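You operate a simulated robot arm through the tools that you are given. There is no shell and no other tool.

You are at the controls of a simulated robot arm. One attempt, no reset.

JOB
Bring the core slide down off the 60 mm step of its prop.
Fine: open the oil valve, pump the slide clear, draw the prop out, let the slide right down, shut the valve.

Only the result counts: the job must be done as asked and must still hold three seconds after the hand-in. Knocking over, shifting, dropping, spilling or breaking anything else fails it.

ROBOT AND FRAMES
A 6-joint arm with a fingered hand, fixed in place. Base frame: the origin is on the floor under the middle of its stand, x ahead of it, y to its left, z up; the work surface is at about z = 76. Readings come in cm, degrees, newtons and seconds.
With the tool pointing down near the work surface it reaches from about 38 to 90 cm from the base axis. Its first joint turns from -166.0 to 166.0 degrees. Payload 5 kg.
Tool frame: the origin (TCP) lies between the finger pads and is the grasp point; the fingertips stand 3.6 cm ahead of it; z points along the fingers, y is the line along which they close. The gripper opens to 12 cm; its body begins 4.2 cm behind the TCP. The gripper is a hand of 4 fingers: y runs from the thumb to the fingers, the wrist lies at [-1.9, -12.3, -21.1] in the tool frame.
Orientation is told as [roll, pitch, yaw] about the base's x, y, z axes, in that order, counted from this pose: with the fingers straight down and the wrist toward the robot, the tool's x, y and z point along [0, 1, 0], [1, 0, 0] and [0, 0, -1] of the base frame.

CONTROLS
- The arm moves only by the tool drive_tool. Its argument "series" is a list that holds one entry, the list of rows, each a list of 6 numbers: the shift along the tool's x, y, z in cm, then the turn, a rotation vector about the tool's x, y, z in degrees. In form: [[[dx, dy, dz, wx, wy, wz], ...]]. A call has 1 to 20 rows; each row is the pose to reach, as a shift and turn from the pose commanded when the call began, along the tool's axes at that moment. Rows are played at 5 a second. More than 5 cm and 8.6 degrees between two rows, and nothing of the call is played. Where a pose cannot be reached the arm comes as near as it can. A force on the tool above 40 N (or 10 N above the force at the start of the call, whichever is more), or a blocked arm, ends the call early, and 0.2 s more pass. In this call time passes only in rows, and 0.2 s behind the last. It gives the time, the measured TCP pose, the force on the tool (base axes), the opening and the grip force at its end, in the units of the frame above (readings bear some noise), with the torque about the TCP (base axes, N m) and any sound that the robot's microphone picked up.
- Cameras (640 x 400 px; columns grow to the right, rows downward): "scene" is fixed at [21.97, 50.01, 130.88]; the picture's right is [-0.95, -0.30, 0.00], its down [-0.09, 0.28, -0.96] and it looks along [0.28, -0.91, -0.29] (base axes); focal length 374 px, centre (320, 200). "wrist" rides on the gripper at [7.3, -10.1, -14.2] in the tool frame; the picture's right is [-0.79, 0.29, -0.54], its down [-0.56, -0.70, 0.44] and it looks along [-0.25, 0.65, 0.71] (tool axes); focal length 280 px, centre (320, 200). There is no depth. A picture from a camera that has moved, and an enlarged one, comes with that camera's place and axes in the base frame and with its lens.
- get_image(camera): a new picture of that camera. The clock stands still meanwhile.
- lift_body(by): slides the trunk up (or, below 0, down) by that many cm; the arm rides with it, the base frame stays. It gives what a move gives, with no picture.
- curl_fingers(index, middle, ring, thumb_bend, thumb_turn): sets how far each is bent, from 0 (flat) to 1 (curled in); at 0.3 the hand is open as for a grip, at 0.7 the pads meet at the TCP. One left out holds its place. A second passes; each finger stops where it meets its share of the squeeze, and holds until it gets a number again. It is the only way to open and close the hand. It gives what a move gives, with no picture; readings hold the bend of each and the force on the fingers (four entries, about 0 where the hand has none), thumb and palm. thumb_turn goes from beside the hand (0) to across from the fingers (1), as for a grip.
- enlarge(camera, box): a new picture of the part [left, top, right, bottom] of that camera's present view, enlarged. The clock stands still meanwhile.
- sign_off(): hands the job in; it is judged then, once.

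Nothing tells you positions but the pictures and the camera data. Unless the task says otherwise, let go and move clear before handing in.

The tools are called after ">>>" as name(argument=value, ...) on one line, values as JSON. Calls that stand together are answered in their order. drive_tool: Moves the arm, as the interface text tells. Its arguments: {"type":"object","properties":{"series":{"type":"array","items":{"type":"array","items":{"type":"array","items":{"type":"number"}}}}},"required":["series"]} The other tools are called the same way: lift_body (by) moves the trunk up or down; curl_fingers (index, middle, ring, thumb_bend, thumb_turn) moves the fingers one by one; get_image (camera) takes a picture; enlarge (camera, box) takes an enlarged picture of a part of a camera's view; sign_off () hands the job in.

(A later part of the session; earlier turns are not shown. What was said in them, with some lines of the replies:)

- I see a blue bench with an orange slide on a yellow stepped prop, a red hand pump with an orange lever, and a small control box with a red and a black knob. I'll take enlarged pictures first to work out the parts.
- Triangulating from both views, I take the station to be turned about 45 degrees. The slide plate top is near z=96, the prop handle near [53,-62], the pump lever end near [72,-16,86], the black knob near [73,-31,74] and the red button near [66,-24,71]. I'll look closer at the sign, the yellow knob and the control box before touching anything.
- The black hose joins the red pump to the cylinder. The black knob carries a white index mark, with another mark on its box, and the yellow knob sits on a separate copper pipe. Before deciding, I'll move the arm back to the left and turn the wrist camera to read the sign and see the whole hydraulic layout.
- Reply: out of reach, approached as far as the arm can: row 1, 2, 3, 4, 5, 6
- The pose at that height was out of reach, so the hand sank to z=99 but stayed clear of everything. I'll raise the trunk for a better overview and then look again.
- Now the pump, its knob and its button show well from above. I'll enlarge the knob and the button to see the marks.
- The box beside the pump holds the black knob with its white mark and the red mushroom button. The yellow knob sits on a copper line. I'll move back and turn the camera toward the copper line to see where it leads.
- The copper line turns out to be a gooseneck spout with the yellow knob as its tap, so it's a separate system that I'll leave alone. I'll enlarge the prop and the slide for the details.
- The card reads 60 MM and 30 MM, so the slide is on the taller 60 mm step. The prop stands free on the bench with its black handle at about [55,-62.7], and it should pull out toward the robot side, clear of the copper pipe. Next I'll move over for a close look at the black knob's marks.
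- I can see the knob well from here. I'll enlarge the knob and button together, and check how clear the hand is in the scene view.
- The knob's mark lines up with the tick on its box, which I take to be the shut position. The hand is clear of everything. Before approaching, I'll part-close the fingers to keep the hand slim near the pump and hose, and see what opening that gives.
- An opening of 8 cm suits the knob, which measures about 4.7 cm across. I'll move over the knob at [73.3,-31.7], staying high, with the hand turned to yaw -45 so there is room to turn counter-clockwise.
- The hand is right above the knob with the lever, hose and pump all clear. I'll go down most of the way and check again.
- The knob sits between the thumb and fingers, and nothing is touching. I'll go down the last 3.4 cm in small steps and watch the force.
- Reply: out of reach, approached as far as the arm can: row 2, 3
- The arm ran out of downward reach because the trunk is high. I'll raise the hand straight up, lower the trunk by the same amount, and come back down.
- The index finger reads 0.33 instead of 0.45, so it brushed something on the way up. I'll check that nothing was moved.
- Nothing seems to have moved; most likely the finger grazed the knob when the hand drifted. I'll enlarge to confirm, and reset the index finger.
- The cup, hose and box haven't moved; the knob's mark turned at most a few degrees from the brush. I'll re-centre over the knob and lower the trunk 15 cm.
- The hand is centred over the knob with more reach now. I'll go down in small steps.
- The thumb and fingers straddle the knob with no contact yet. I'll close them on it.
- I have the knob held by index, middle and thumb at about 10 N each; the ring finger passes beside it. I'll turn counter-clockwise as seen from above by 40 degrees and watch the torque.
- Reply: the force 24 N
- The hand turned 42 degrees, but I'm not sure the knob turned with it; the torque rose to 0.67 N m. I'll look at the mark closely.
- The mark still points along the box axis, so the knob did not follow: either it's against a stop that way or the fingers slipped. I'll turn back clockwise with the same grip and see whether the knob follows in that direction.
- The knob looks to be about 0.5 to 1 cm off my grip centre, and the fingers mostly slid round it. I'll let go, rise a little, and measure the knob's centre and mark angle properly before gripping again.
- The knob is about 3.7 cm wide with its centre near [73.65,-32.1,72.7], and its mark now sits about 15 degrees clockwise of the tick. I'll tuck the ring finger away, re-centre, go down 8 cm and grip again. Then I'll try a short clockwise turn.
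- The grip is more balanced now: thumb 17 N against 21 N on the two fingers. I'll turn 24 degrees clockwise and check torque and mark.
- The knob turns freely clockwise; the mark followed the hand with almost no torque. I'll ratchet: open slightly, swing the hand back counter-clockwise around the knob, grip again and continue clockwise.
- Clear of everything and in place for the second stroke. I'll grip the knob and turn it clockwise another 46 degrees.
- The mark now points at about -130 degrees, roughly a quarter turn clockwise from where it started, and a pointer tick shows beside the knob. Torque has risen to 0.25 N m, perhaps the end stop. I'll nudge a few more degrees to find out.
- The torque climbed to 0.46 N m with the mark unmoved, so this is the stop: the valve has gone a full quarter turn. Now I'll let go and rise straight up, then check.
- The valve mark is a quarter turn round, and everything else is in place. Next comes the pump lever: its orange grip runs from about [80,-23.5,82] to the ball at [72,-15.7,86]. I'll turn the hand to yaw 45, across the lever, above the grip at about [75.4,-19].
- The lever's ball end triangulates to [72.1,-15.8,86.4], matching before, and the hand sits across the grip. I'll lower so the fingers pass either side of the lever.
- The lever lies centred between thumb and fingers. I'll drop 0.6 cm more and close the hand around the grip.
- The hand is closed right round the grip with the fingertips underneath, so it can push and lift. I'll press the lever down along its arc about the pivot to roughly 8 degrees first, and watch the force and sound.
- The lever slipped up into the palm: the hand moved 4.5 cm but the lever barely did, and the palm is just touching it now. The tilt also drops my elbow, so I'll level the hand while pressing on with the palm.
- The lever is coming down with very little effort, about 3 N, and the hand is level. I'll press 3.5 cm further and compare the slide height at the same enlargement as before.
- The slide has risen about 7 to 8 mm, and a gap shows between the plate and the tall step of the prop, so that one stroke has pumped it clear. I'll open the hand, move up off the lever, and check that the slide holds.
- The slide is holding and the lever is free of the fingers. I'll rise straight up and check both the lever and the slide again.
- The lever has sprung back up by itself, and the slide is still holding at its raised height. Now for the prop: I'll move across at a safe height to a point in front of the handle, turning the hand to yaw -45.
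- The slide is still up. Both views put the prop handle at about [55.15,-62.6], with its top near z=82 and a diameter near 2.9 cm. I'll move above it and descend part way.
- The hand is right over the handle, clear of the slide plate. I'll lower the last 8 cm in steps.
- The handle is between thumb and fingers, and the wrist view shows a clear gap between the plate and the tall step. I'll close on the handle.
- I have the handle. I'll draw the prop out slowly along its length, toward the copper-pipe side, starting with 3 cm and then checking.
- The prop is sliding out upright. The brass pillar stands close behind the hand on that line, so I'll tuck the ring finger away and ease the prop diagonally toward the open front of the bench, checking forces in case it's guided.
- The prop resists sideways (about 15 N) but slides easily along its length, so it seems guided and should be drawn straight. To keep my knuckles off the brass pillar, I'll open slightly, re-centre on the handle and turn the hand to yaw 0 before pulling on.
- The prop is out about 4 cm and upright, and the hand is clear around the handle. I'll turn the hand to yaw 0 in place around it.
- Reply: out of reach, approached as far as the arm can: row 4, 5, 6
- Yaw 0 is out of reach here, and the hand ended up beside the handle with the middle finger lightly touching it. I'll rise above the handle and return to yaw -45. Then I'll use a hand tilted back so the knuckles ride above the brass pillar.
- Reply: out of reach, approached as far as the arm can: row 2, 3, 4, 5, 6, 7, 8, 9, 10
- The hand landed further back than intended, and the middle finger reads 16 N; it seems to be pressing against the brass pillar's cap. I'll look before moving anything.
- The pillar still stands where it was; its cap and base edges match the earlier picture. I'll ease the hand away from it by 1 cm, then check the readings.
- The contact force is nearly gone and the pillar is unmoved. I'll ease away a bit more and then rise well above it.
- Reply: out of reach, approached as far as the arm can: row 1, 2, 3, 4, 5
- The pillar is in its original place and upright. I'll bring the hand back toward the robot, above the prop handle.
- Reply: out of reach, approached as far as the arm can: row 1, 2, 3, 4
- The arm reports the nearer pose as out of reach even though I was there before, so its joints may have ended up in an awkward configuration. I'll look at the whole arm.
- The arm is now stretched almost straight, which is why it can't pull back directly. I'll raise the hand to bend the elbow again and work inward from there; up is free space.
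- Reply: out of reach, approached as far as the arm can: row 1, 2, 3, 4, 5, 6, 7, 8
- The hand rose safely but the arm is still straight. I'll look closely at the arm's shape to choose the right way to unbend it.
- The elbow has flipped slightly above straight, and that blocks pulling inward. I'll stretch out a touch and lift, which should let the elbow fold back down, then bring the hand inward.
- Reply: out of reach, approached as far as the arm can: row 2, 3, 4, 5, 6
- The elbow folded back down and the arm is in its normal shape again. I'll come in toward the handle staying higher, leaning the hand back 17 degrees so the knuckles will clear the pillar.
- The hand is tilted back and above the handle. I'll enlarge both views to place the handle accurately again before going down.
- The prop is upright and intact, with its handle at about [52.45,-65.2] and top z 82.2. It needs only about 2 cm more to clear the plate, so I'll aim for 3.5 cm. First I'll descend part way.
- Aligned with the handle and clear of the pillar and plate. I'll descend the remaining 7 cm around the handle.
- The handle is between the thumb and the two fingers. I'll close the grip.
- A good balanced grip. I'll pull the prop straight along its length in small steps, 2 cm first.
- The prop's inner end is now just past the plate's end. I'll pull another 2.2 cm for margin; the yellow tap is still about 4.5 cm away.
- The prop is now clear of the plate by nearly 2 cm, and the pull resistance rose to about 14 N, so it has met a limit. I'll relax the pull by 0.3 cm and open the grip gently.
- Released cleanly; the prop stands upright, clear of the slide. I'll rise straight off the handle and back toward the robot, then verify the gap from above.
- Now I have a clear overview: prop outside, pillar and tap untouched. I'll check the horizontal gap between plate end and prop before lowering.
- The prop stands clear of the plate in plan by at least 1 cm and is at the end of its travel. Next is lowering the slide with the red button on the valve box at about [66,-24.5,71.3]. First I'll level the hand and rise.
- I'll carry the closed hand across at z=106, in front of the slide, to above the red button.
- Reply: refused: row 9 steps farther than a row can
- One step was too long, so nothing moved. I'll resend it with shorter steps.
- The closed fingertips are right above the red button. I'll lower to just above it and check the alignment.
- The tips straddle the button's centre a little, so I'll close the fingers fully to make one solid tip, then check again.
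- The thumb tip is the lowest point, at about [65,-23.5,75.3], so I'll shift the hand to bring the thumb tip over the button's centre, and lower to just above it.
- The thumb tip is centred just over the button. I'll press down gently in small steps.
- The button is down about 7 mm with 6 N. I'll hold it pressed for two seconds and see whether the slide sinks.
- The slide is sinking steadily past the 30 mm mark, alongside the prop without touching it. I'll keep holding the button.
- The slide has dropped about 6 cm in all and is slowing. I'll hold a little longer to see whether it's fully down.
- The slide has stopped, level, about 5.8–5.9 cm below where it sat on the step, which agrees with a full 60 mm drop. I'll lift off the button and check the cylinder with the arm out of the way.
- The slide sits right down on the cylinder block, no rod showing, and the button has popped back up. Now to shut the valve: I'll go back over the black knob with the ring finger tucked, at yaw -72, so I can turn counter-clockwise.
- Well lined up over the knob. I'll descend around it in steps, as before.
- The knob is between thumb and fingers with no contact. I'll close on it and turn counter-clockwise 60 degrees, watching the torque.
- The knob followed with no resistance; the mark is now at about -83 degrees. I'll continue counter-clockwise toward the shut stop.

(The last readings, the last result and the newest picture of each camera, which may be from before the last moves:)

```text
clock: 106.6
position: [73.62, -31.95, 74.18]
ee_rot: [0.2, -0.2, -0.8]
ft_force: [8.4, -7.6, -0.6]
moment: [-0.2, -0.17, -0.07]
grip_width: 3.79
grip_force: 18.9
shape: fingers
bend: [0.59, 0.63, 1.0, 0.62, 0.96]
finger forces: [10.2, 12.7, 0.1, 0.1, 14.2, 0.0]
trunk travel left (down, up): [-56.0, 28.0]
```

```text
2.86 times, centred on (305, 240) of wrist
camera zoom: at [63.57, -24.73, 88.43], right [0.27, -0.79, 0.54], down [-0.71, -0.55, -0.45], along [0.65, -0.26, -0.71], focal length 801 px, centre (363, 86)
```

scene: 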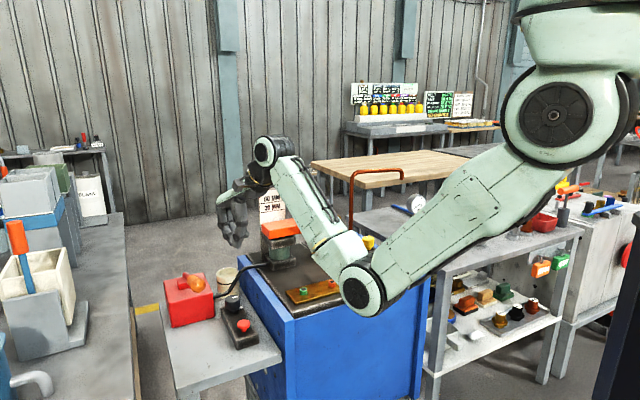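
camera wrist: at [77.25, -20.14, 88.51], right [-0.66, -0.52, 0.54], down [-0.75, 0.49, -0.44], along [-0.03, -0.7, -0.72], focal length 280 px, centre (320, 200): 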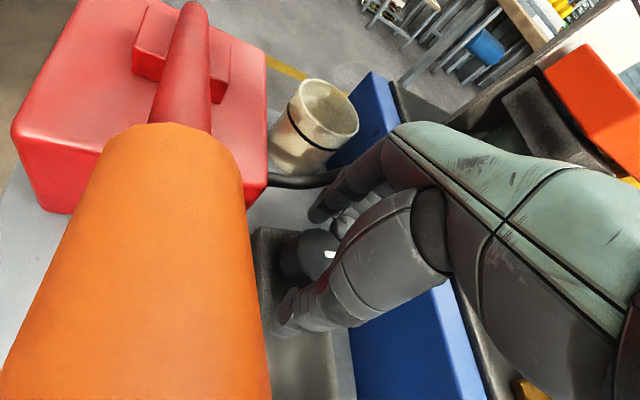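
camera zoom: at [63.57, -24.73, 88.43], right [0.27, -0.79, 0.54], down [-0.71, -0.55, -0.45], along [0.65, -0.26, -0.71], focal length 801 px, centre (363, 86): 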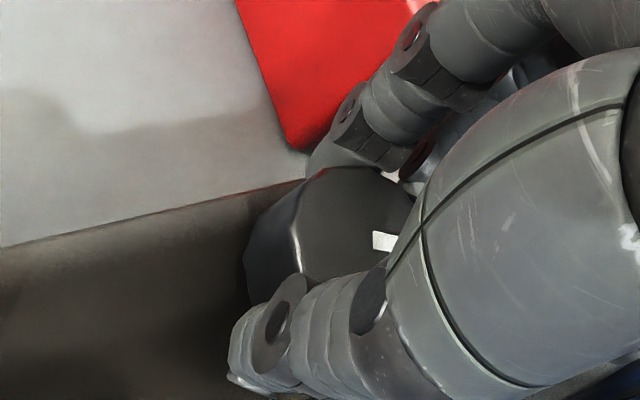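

The mark is nearly back but still about 15–20 degrees short of where it began, and no stop felt yet. I'll open slightly, swing the hand back and take another counter-clockwise bite.

>>> curl_fingers(index=0.53, middle=0.53, thumb_bend=0.52)

>>> drive_tool(series=[[[0, 0, 0, 0, 0, 6], [0, 0, 0, 0, 0, 13], [0, 0, 0, 0, 0, 20], [0, 0, 0, 0, 0, 27], [0, 0, 0, 0, 0, 34], [0, 0, 0, 0, 0, 41]]])

>>> curl_fingers(index=0.75, middle=0.75, thumb_bend=0.75)

>>> enlarge(camera="wrist", box=[230, 170, 380, 310])

```text
clock: 107.6
position: [73.56, -31.92, 74.3]
ee_rot: [0.2, -0.2, -0.8]
ft_force: [0.6, -1.0, 0.3]
moment: [-0.02, 0.0, 0.0]
grip_width: 5.63
grip_force: 0.1
shape: fingers
bend: [0.53, 0.53, 1.0, 0.52, 0.97]
finger forces: [0.0, 0.1, 0.1, 0.0, 0.0, 0.1]
trunk travel left (down, up): [-56.0, 28.0]
```

```text
clock: 109.0
position: [73.56, -31.91, 74.29]
ee_rot: [0.1, -0.1, -42.0]
ft_force: [0.2, 0.6, 0.2]
moment: [-0.01, -0.04, -0.02]
grip_width: 5.62
grip_force: 0.0
shape: fingers
bend: [0.53, 0.53, 1.0, 0.52, 0.97]
finger forces: [0.1, 0.0, 0.0, 0.1, 0.0, 0.0]
trunk travel left (down, up): [-56.0, 28.0]
```

```text
clock: 110.0
position: [73.63, -32.11, 74.29]
ee_rot: [0.2, 0.0, -42.0]
ft_force: [3.4, -7.5, -2.3]
moment: [-0.14, -0.02, -0.01]
grip_width: 3.81
grip_force: 17.8
shape: fingers
bend: [0.6, 0.63, 1.0, 0.61, 0.96]
finger forces: [11.4, 9.8, 0.0, 0.0, 13.8, 0.0]
trunk travel left (down, up): [-56.0, 28.0]
```

```text
2.86 times, centred on (305, 240) of wrist
camera zoom: at [70.89, -20.06, 88.43], right [-0.32, -0.78, 0.54], down [-0.89, 0.05, -0.45], along [0.32, -0.62, -0.71], focal length 801 px, centre (363, 86)
```

zoom: 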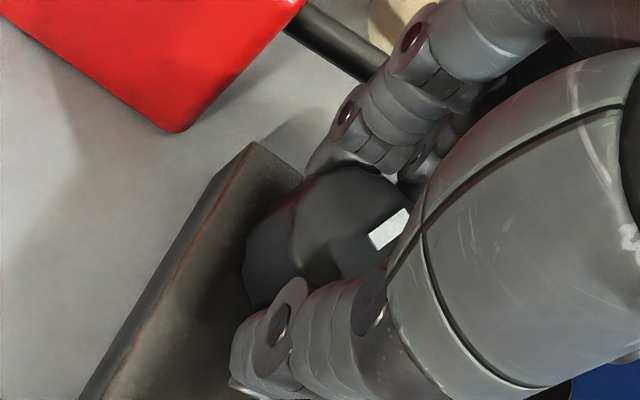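

I'll turn counter-clockwise from here in small steps and look for the stop in the torque.

>>> drive_tool(series=[[[0, 0, 0, 0, 0, -3], [0, 0, 0, 0, 0, -6], [0, 0, 0, 0, 0, -9], [0, 0, 0, 0, 0, -12]]])

>>> enlarge(camera="scene", box=[215, 280, 255, 315])

>>> enlarge(camera="wrist", box=[230, 170, 380, 310])

```text
clock: 111.0
position: [73.5, -31.94, 74.26]
ee_rot: [0.1, -0.1, -29.9]
ft_force: [6.1, -11.0, -1.7]
moment: [-0.29, -0.15, -0.05]
grip_width: 3.77
grip_force: 18.0
shape: fingers
bend: [0.59, 0.63, 1.0, 0.61, 0.97]
finger forces: [12.0, 11.6, 0.0, 0.1, 12.5, 0.0]
trunk travel left (down, up): [-56.0, 28.0]
```

```text
11.43 times, centred on (235, 298) of scene
camera zoom: at [21.97, 50.01, 130.88], right [-0.95, -0.3, 0.0], down [-0.09, 0.28, -0.96], along [0.28, -0.91, -0.29], focal length 4270 px, centre (1291, -914)
```

zoom: 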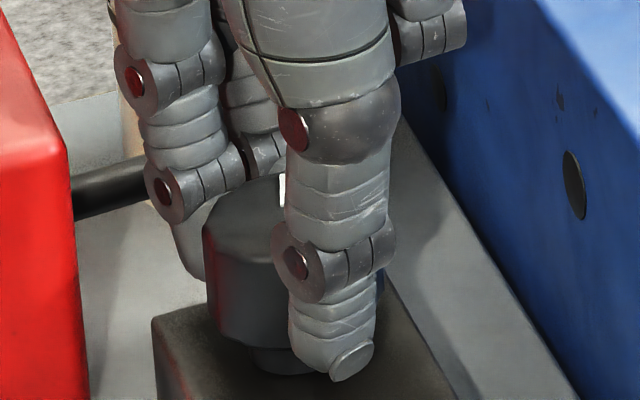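

```text
2.86 times, centred on (305, 240) of wrist
camera zoom: at [68.41, -20.83, 88.42], right [-0.14, -0.83, 0.54], down [-0.88, -0.14, -0.45], along [0.44, -0.54, -0.71], focal length 801 px, centre (363, 86)
```

zoom: 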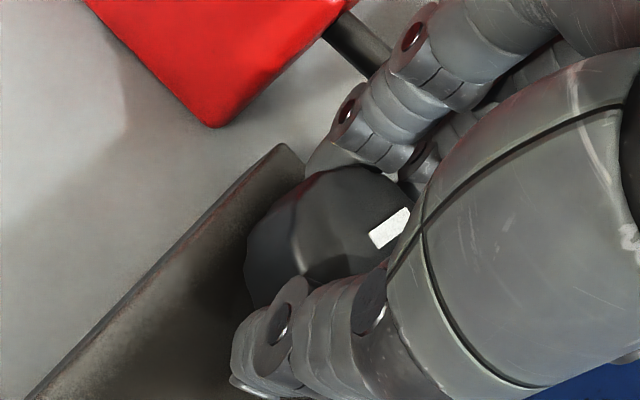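

The knob followed those 12 degrees. I'll go on another 12 and watch for the stop.

>>> drive_tool(series=[[[0, 0, 0, 0, 0, -3], [0, 0, 0, 0, 0, -6], [0, 0, 0, 0, 0, -9], [0, 0, 0, 0, 0, -12]]])

>>> enlarge(camera="scene", box=[215, 280, 255, 315])

>>> enlarge(camera="wrist", box=[230, 170, 380, 310])

```text
clock: 112.0
position: [73.52, -32.06, 74.2]
ee_rot: [0.1, -0.1, -17.8]
ft_force: [9.8, -9.4, -0.7]
moment: [-0.29, -0.26, 0.02]
grip_width: 3.79
grip_force: 18.8
shape: fingers
bend: [0.59, 0.63, 1.0, 0.62, 0.97]
finger forces: [12.3, 12.2, 0.0, 0.0, 12.1, 0.1]
trunk travel left (down, up): [-56.0, 28.0]
```

```text
11.43 times, centred on (235, 298) of scene
camera zoom: at [21.97, 50.01, 130.88], right [-0.95, -0.3, 0.0], down [-0.09, 0.28, -0.96], along [0.28, -0.91, -0.29], focal length 4270 px, centre (1291, -914)
```

zoom: 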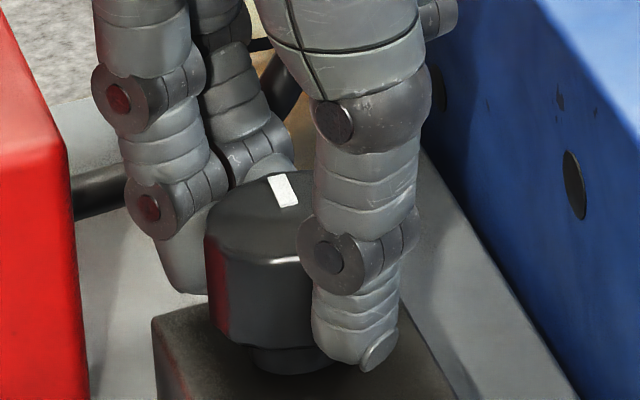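

```text
2.86 times, centred on (305, 240) of wrist
camera zoom: at [66.17, -22.14, 88.41], right [0.03, -0.84, 0.54], down [-0.84, -0.32, -0.45], along [0.55, -0.44, -0.71], focal length 801 px, centre (363, 86)
```

zoom: 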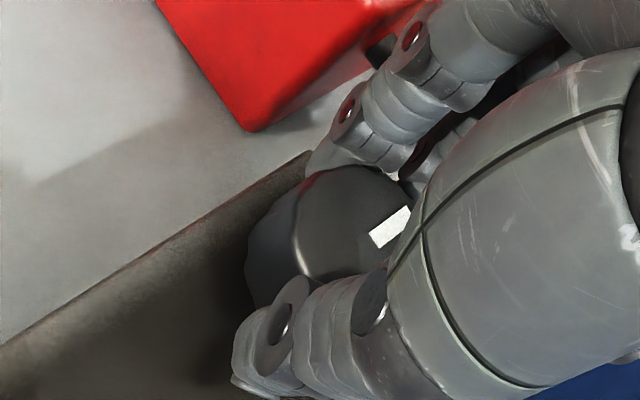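

The mark now looks like it did at the start, but I haven't felt the stop yet. A few more degrees.

>>> drive_tool(series=[[[0, 0, 0, 0, 0, -3], [0, 0, 0, 0, 0, -6], [0, 0, 0, 0, 0, -9]]])

>>> enlarge(camera="scene", box=[215, 280, 255, 315])

>>> enlarge(camera="wrist", box=[230, 170, 380, 310])

```text
clock: 112.8
position: [73.53, -32.02, 74.21]
ee_rot: [0.2, 0.0, -8.8]
ft_force: [10.5, -15.5, -0.1]
moment: [-0.41, -0.29, -0.35]
grip_width: 3.8
grip_force: 19.4
shape: fingers
bend: [0.58, 0.63, 1.0, 0.63, 0.95]
finger forces: [14.1, 13.7, 0.1, 0.0, 12.3, 0.0]
trunk travel left (down, up): [-56.0, 28.0]
```

```text
11.43 times, centred on (235, 298) of scene
camera zoom: at [21.97, 50.01, 130.88], right [-0.95, -0.3, 0.0], down [-0.09, 0.28, -0.96], along [0.28, -0.91, -0.29], focal length 4270 px, centre (1291, -914)
```

zoom: 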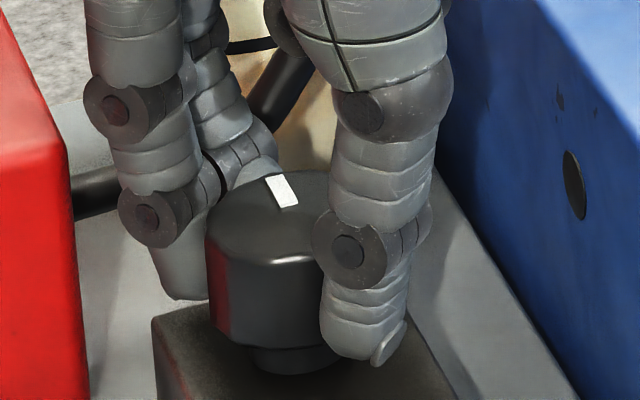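

```text
2.86 times, centred on (305, 240) of wrist
camera zoom: at [64.65, -23.49, 88.4], right [0.16, -0.83, 0.54], down [-0.78, -0.44, -0.45], along [0.61, -0.35, -0.71], focal length 801 px, centre (363, 86)
```

zoom: 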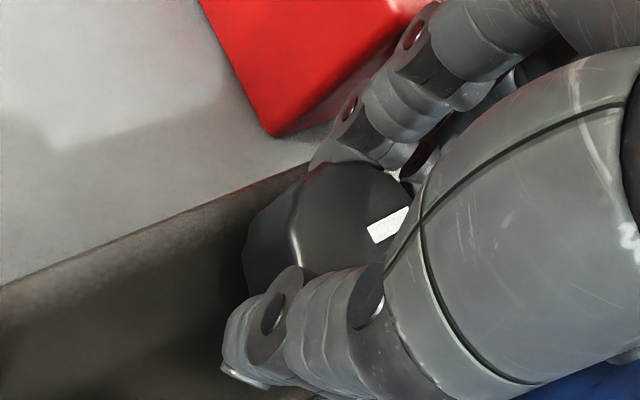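

The torque rose to -0.35 N m while the mark stayed put, in its starting position: the valve is at its shut stop. I'll open the fingers and rise straight up clear of it.

>>> curl_fingers(index=0.51, middle=0.51, thumb_bend=0.5)

>>> drive_tool(series=[[[0, 0, -1, 0, 0, 0], [0, 0, -2.5, 0, 0, 0], [0, 0, -4.5, 0, 0, 0], [0, 0, -7, 0, 0, 0], [0, 0, -11, 0, 0, 0], [0, 0, -15, 0, 0, 0], [0, 0, -19, 0, 0, 0], [0, 0, -23, 0, 0, 0]]])

>>> enlarge(camera="scene", box=[210, 280, 270, 360])

>>> get_image(camera="scene")

>>> get_image(camera="wrist")

```text
clock: 113.8
position: [73.46, -31.99, 74.34]
ee_rot: [0.2, -0.1, -8.9]
ft_force: [0.4, -0.8, -0.7]
moment: [-0.01, -0.02, -0.03]
grip_width: 6.22
grip_force: 0.0
shape: fingers
bend: [0.51, 0.51, 1.0, 0.5, 0.97]
finger forces: [0.0, 0.0, 0.0, 0.1, 0.0, 0.0]
trunk travel left (down, up): [-56.0, 28.0]
```

```text
clock: 115.6
position: [73.26, -31.91, 97.49]
ee_rot: [0.2, -0.2, -8.9]
ft_force: [-0.6, -0.9, 0.2]
moment: [0.01, -0.01, -0.02]
grip_width: 6.26
grip_force: 0.1
shape: fingers
bend: [0.51, 0.51, 1.0, 0.5, 0.97]
finger forces: [0.1, 0.0, 0.0, 0.1, 0.1, 0.1]
trunk travel left (down, up): [-56.0, 28.0]
```

```text
5.00 times, centred on (240, 320) of scene
camera zoom: at [21.97, 50.01, 130.88], right [-0.95, -0.3, 0.0], down [-0.09, 0.28, -0.96], along [0.28, -0.91, -0.29], focal length 1868 px, centre (720, -400)
```

zoom: 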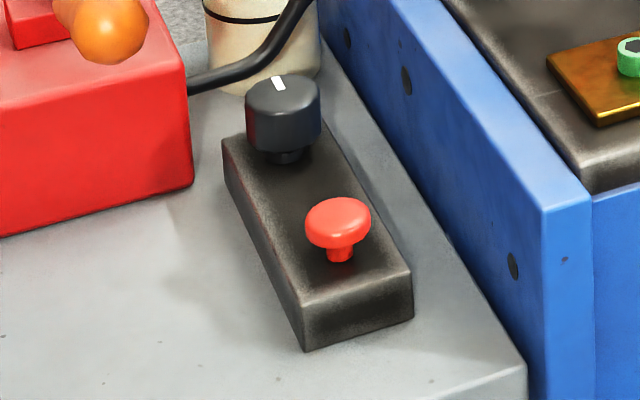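

```text
taken
```

scene: 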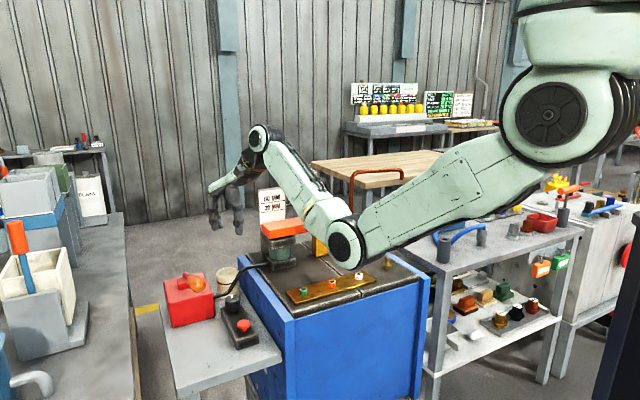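

```text
taken
camera wrist: at [64.43, -23.36, 111.66], right [0.16, -0.83, 0.54], down [-0.78, -0.44, -0.45], along [0.61, -0.35, -0.71], focal length 280 px, centre (320, 200)
```

wrist: 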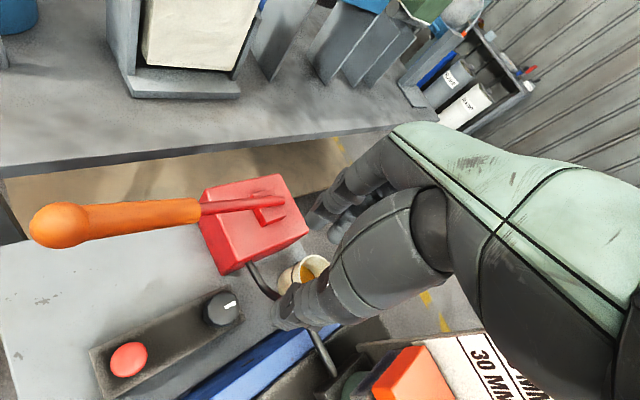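

The mark and pointer match the first picture exactly: valve shut. I'll move the hand well clear of the station and check everything once more.

>>> drive_tool(series=[[[1.5, -2.4, -2, 0, 0, 0], [3, -4.8, -4, 0, 0, 0], [4.6, -7.2, -6, 0, 0, 0], [6.2, -9.6, -8, 0, 0, 0], [7.8, -12, -8, 0, 0, 0], [9.8, -14.7, -8, 0, 0, 0]]])

>>> get_image(camera="scene")

>>> enlarge(camera="scene", box=[220, 170, 420, 310])

>>> get_image(camera="wrist")

```text
clock: 117.0
position: [61.53, -20.22, 104.0]
ee_rot: [0.2, -0.4, -8.9]
ft_force: [0.3, 0.8, -0.1]
moment: [-0.04, 0.02, 0.02]
grip_width: 6.27
grip_force: 0.1
shape: fingers
bend: [0.51, 0.51, 1.0, 0.5, 0.97]
finger forces: [0.1, 0.0, 0.0, 0.0, 0.0, 0.1]
out of reach, approached as far as the arm can: row 6
trunk travel left (down, up): [-56.0, 28.0]
```

```text
taken
```

scene: 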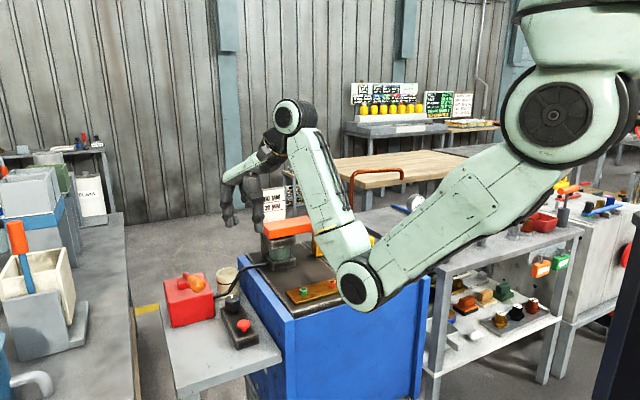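

```text
2.86 times, centred on (320, 240) of scene
camera zoom: at [21.97, 50.01, 130.88], right [-0.95, -0.3, 0.0], down [-0.09, 0.28, -0.96], along [0.28, -0.91, -0.29], focal length 1067 px, centre (320, 86)
```

zoom: 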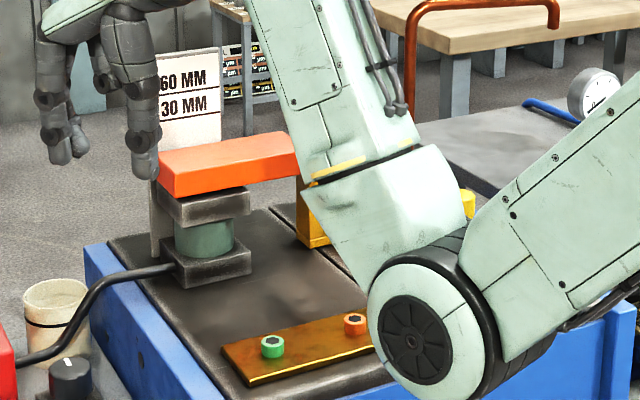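

```text
taken
camera wrist: at [52.65, -11.76, 118.07], right [0.16, -0.83, 0.54], down [-0.78, -0.44, -0.45], along [0.61, -0.35, -0.71], focal length 280 px, centre (320, 200)
```

wrist: 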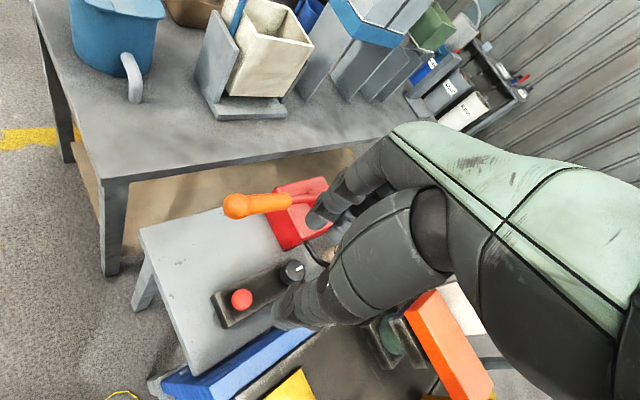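

The slide is flat down on its block. I'll raise the trunk so the arm is well clear and I can see the prop and the rest.

>>> lift_body(by=20)

>>> get_image(camera="scene")

>>> enlarge(camera="scene", box=[220, 170, 420, 310])

```text
clock: 119.2
position: [61.62, -20.48, 123.86]
ee_rot: [0.3, -0.4, -8.9]
ft_force: [-0.9, -0.1, -0.3]
moment: [-0.02, 0.01, 0.03]
grip_width: 6.25
grip_force: 0.0
shape: fingers
bend: [0.51, 0.51, 1.0, 0.5, 0.97]
finger forces: [0.1, 0.1, 0.0, 0.0, 0.0, 0.1]
trunk travel left (down, up): [-76.0, 8.0]
```

```text
taken
```

scene: 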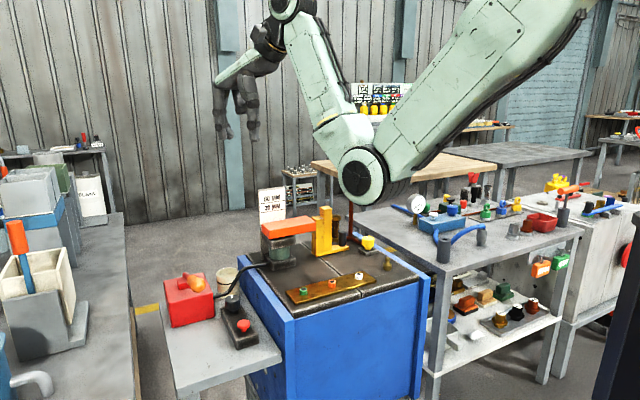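

```text
2.86 times, centred on (320, 240) of scene
camera zoom: at [21.97, 50.01, 130.88], right [-0.95, -0.3, 0.0], down [-0.09, 0.28, -0.96], along [0.28, -0.91, -0.29], focal length 1067 px, centre (320, 86)
```

zoom: 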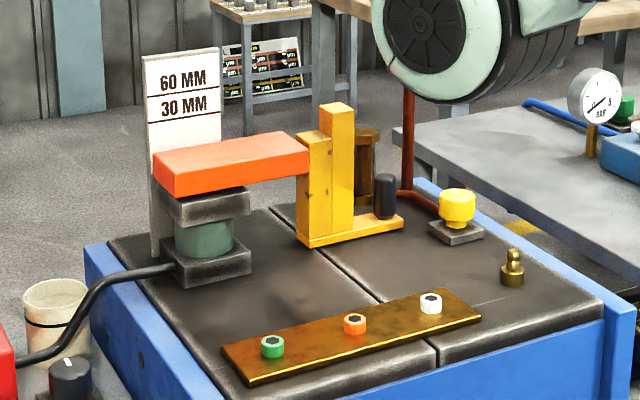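

All parts are in view now. One last close check of the slide on its block, the prop, the pillar and the valve.

>>> enlarge(camera="scene", box=[255, 195, 365, 275])

>>> enlarge(camera="scene", box=[160, 250, 280, 350])

```text
5.00 times, centred on (310, 235) of scene
camera zoom: at [21.97, 50.01, 130.88], right [-0.95, -0.3, 0.0], down [-0.09, 0.28, -0.96], along [0.28, -0.91, -0.29], focal length 1868 px, centre (370, 25)
```

zoom: 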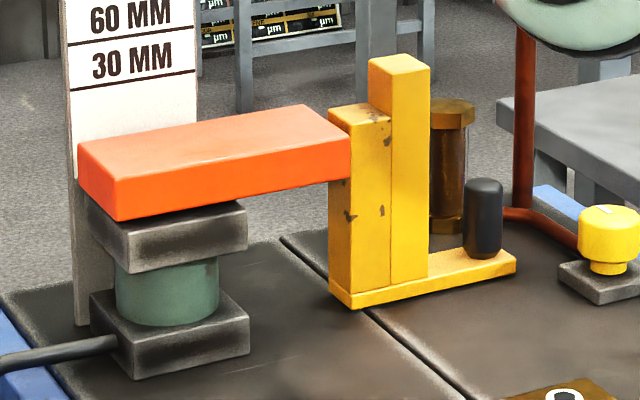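

```text
4.00 times, centred on (220, 300) of scene
camera zoom: at [21.97, 50.01, 130.88], right [-0.95, -0.3, 0.0], down [-0.09, 0.28, -0.96], along [0.28, -0.91, -0.29], focal length 1494 px, centre (720, -200)
```

zoom: 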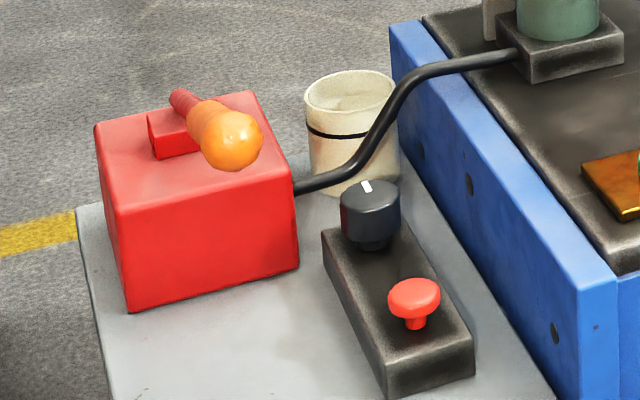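

The slide is right down on its block and stopped moving while the release was still held. The prop is drawn out and upright, the valve is back at its shut stop, and the hand is clear with everything else in place. Handing the job in.

>>> sign_off()

```text
The job is handed in.
```

The core slide is down off the 60 mm step and I've handed the job in, but I haven't seen the verdict. In the last pictures:

- **Slide:** it sits level on its cylinder block. It had stopped moving while I still held the release button. The drop measured about 5.8 cm, close to the full 60 mm.
- **Prop:** it stands upright and clear of the slide. It was drawn out along its length until it would go no further.
- **Oil valve:** the knob is at its shut stop, with the mark where it was at the start.
- **Brass pillar:** the middle finger pressed against it at about 16 N when the arm ran out of reach during the prop pull. It was still upright and in place in every later picture.
- **Everything else:** the yellow tap, the oil cup, the brass plate with its nuts and the hose show no change. The pump lever is back up, the release button has popped out, and the hand is clear.
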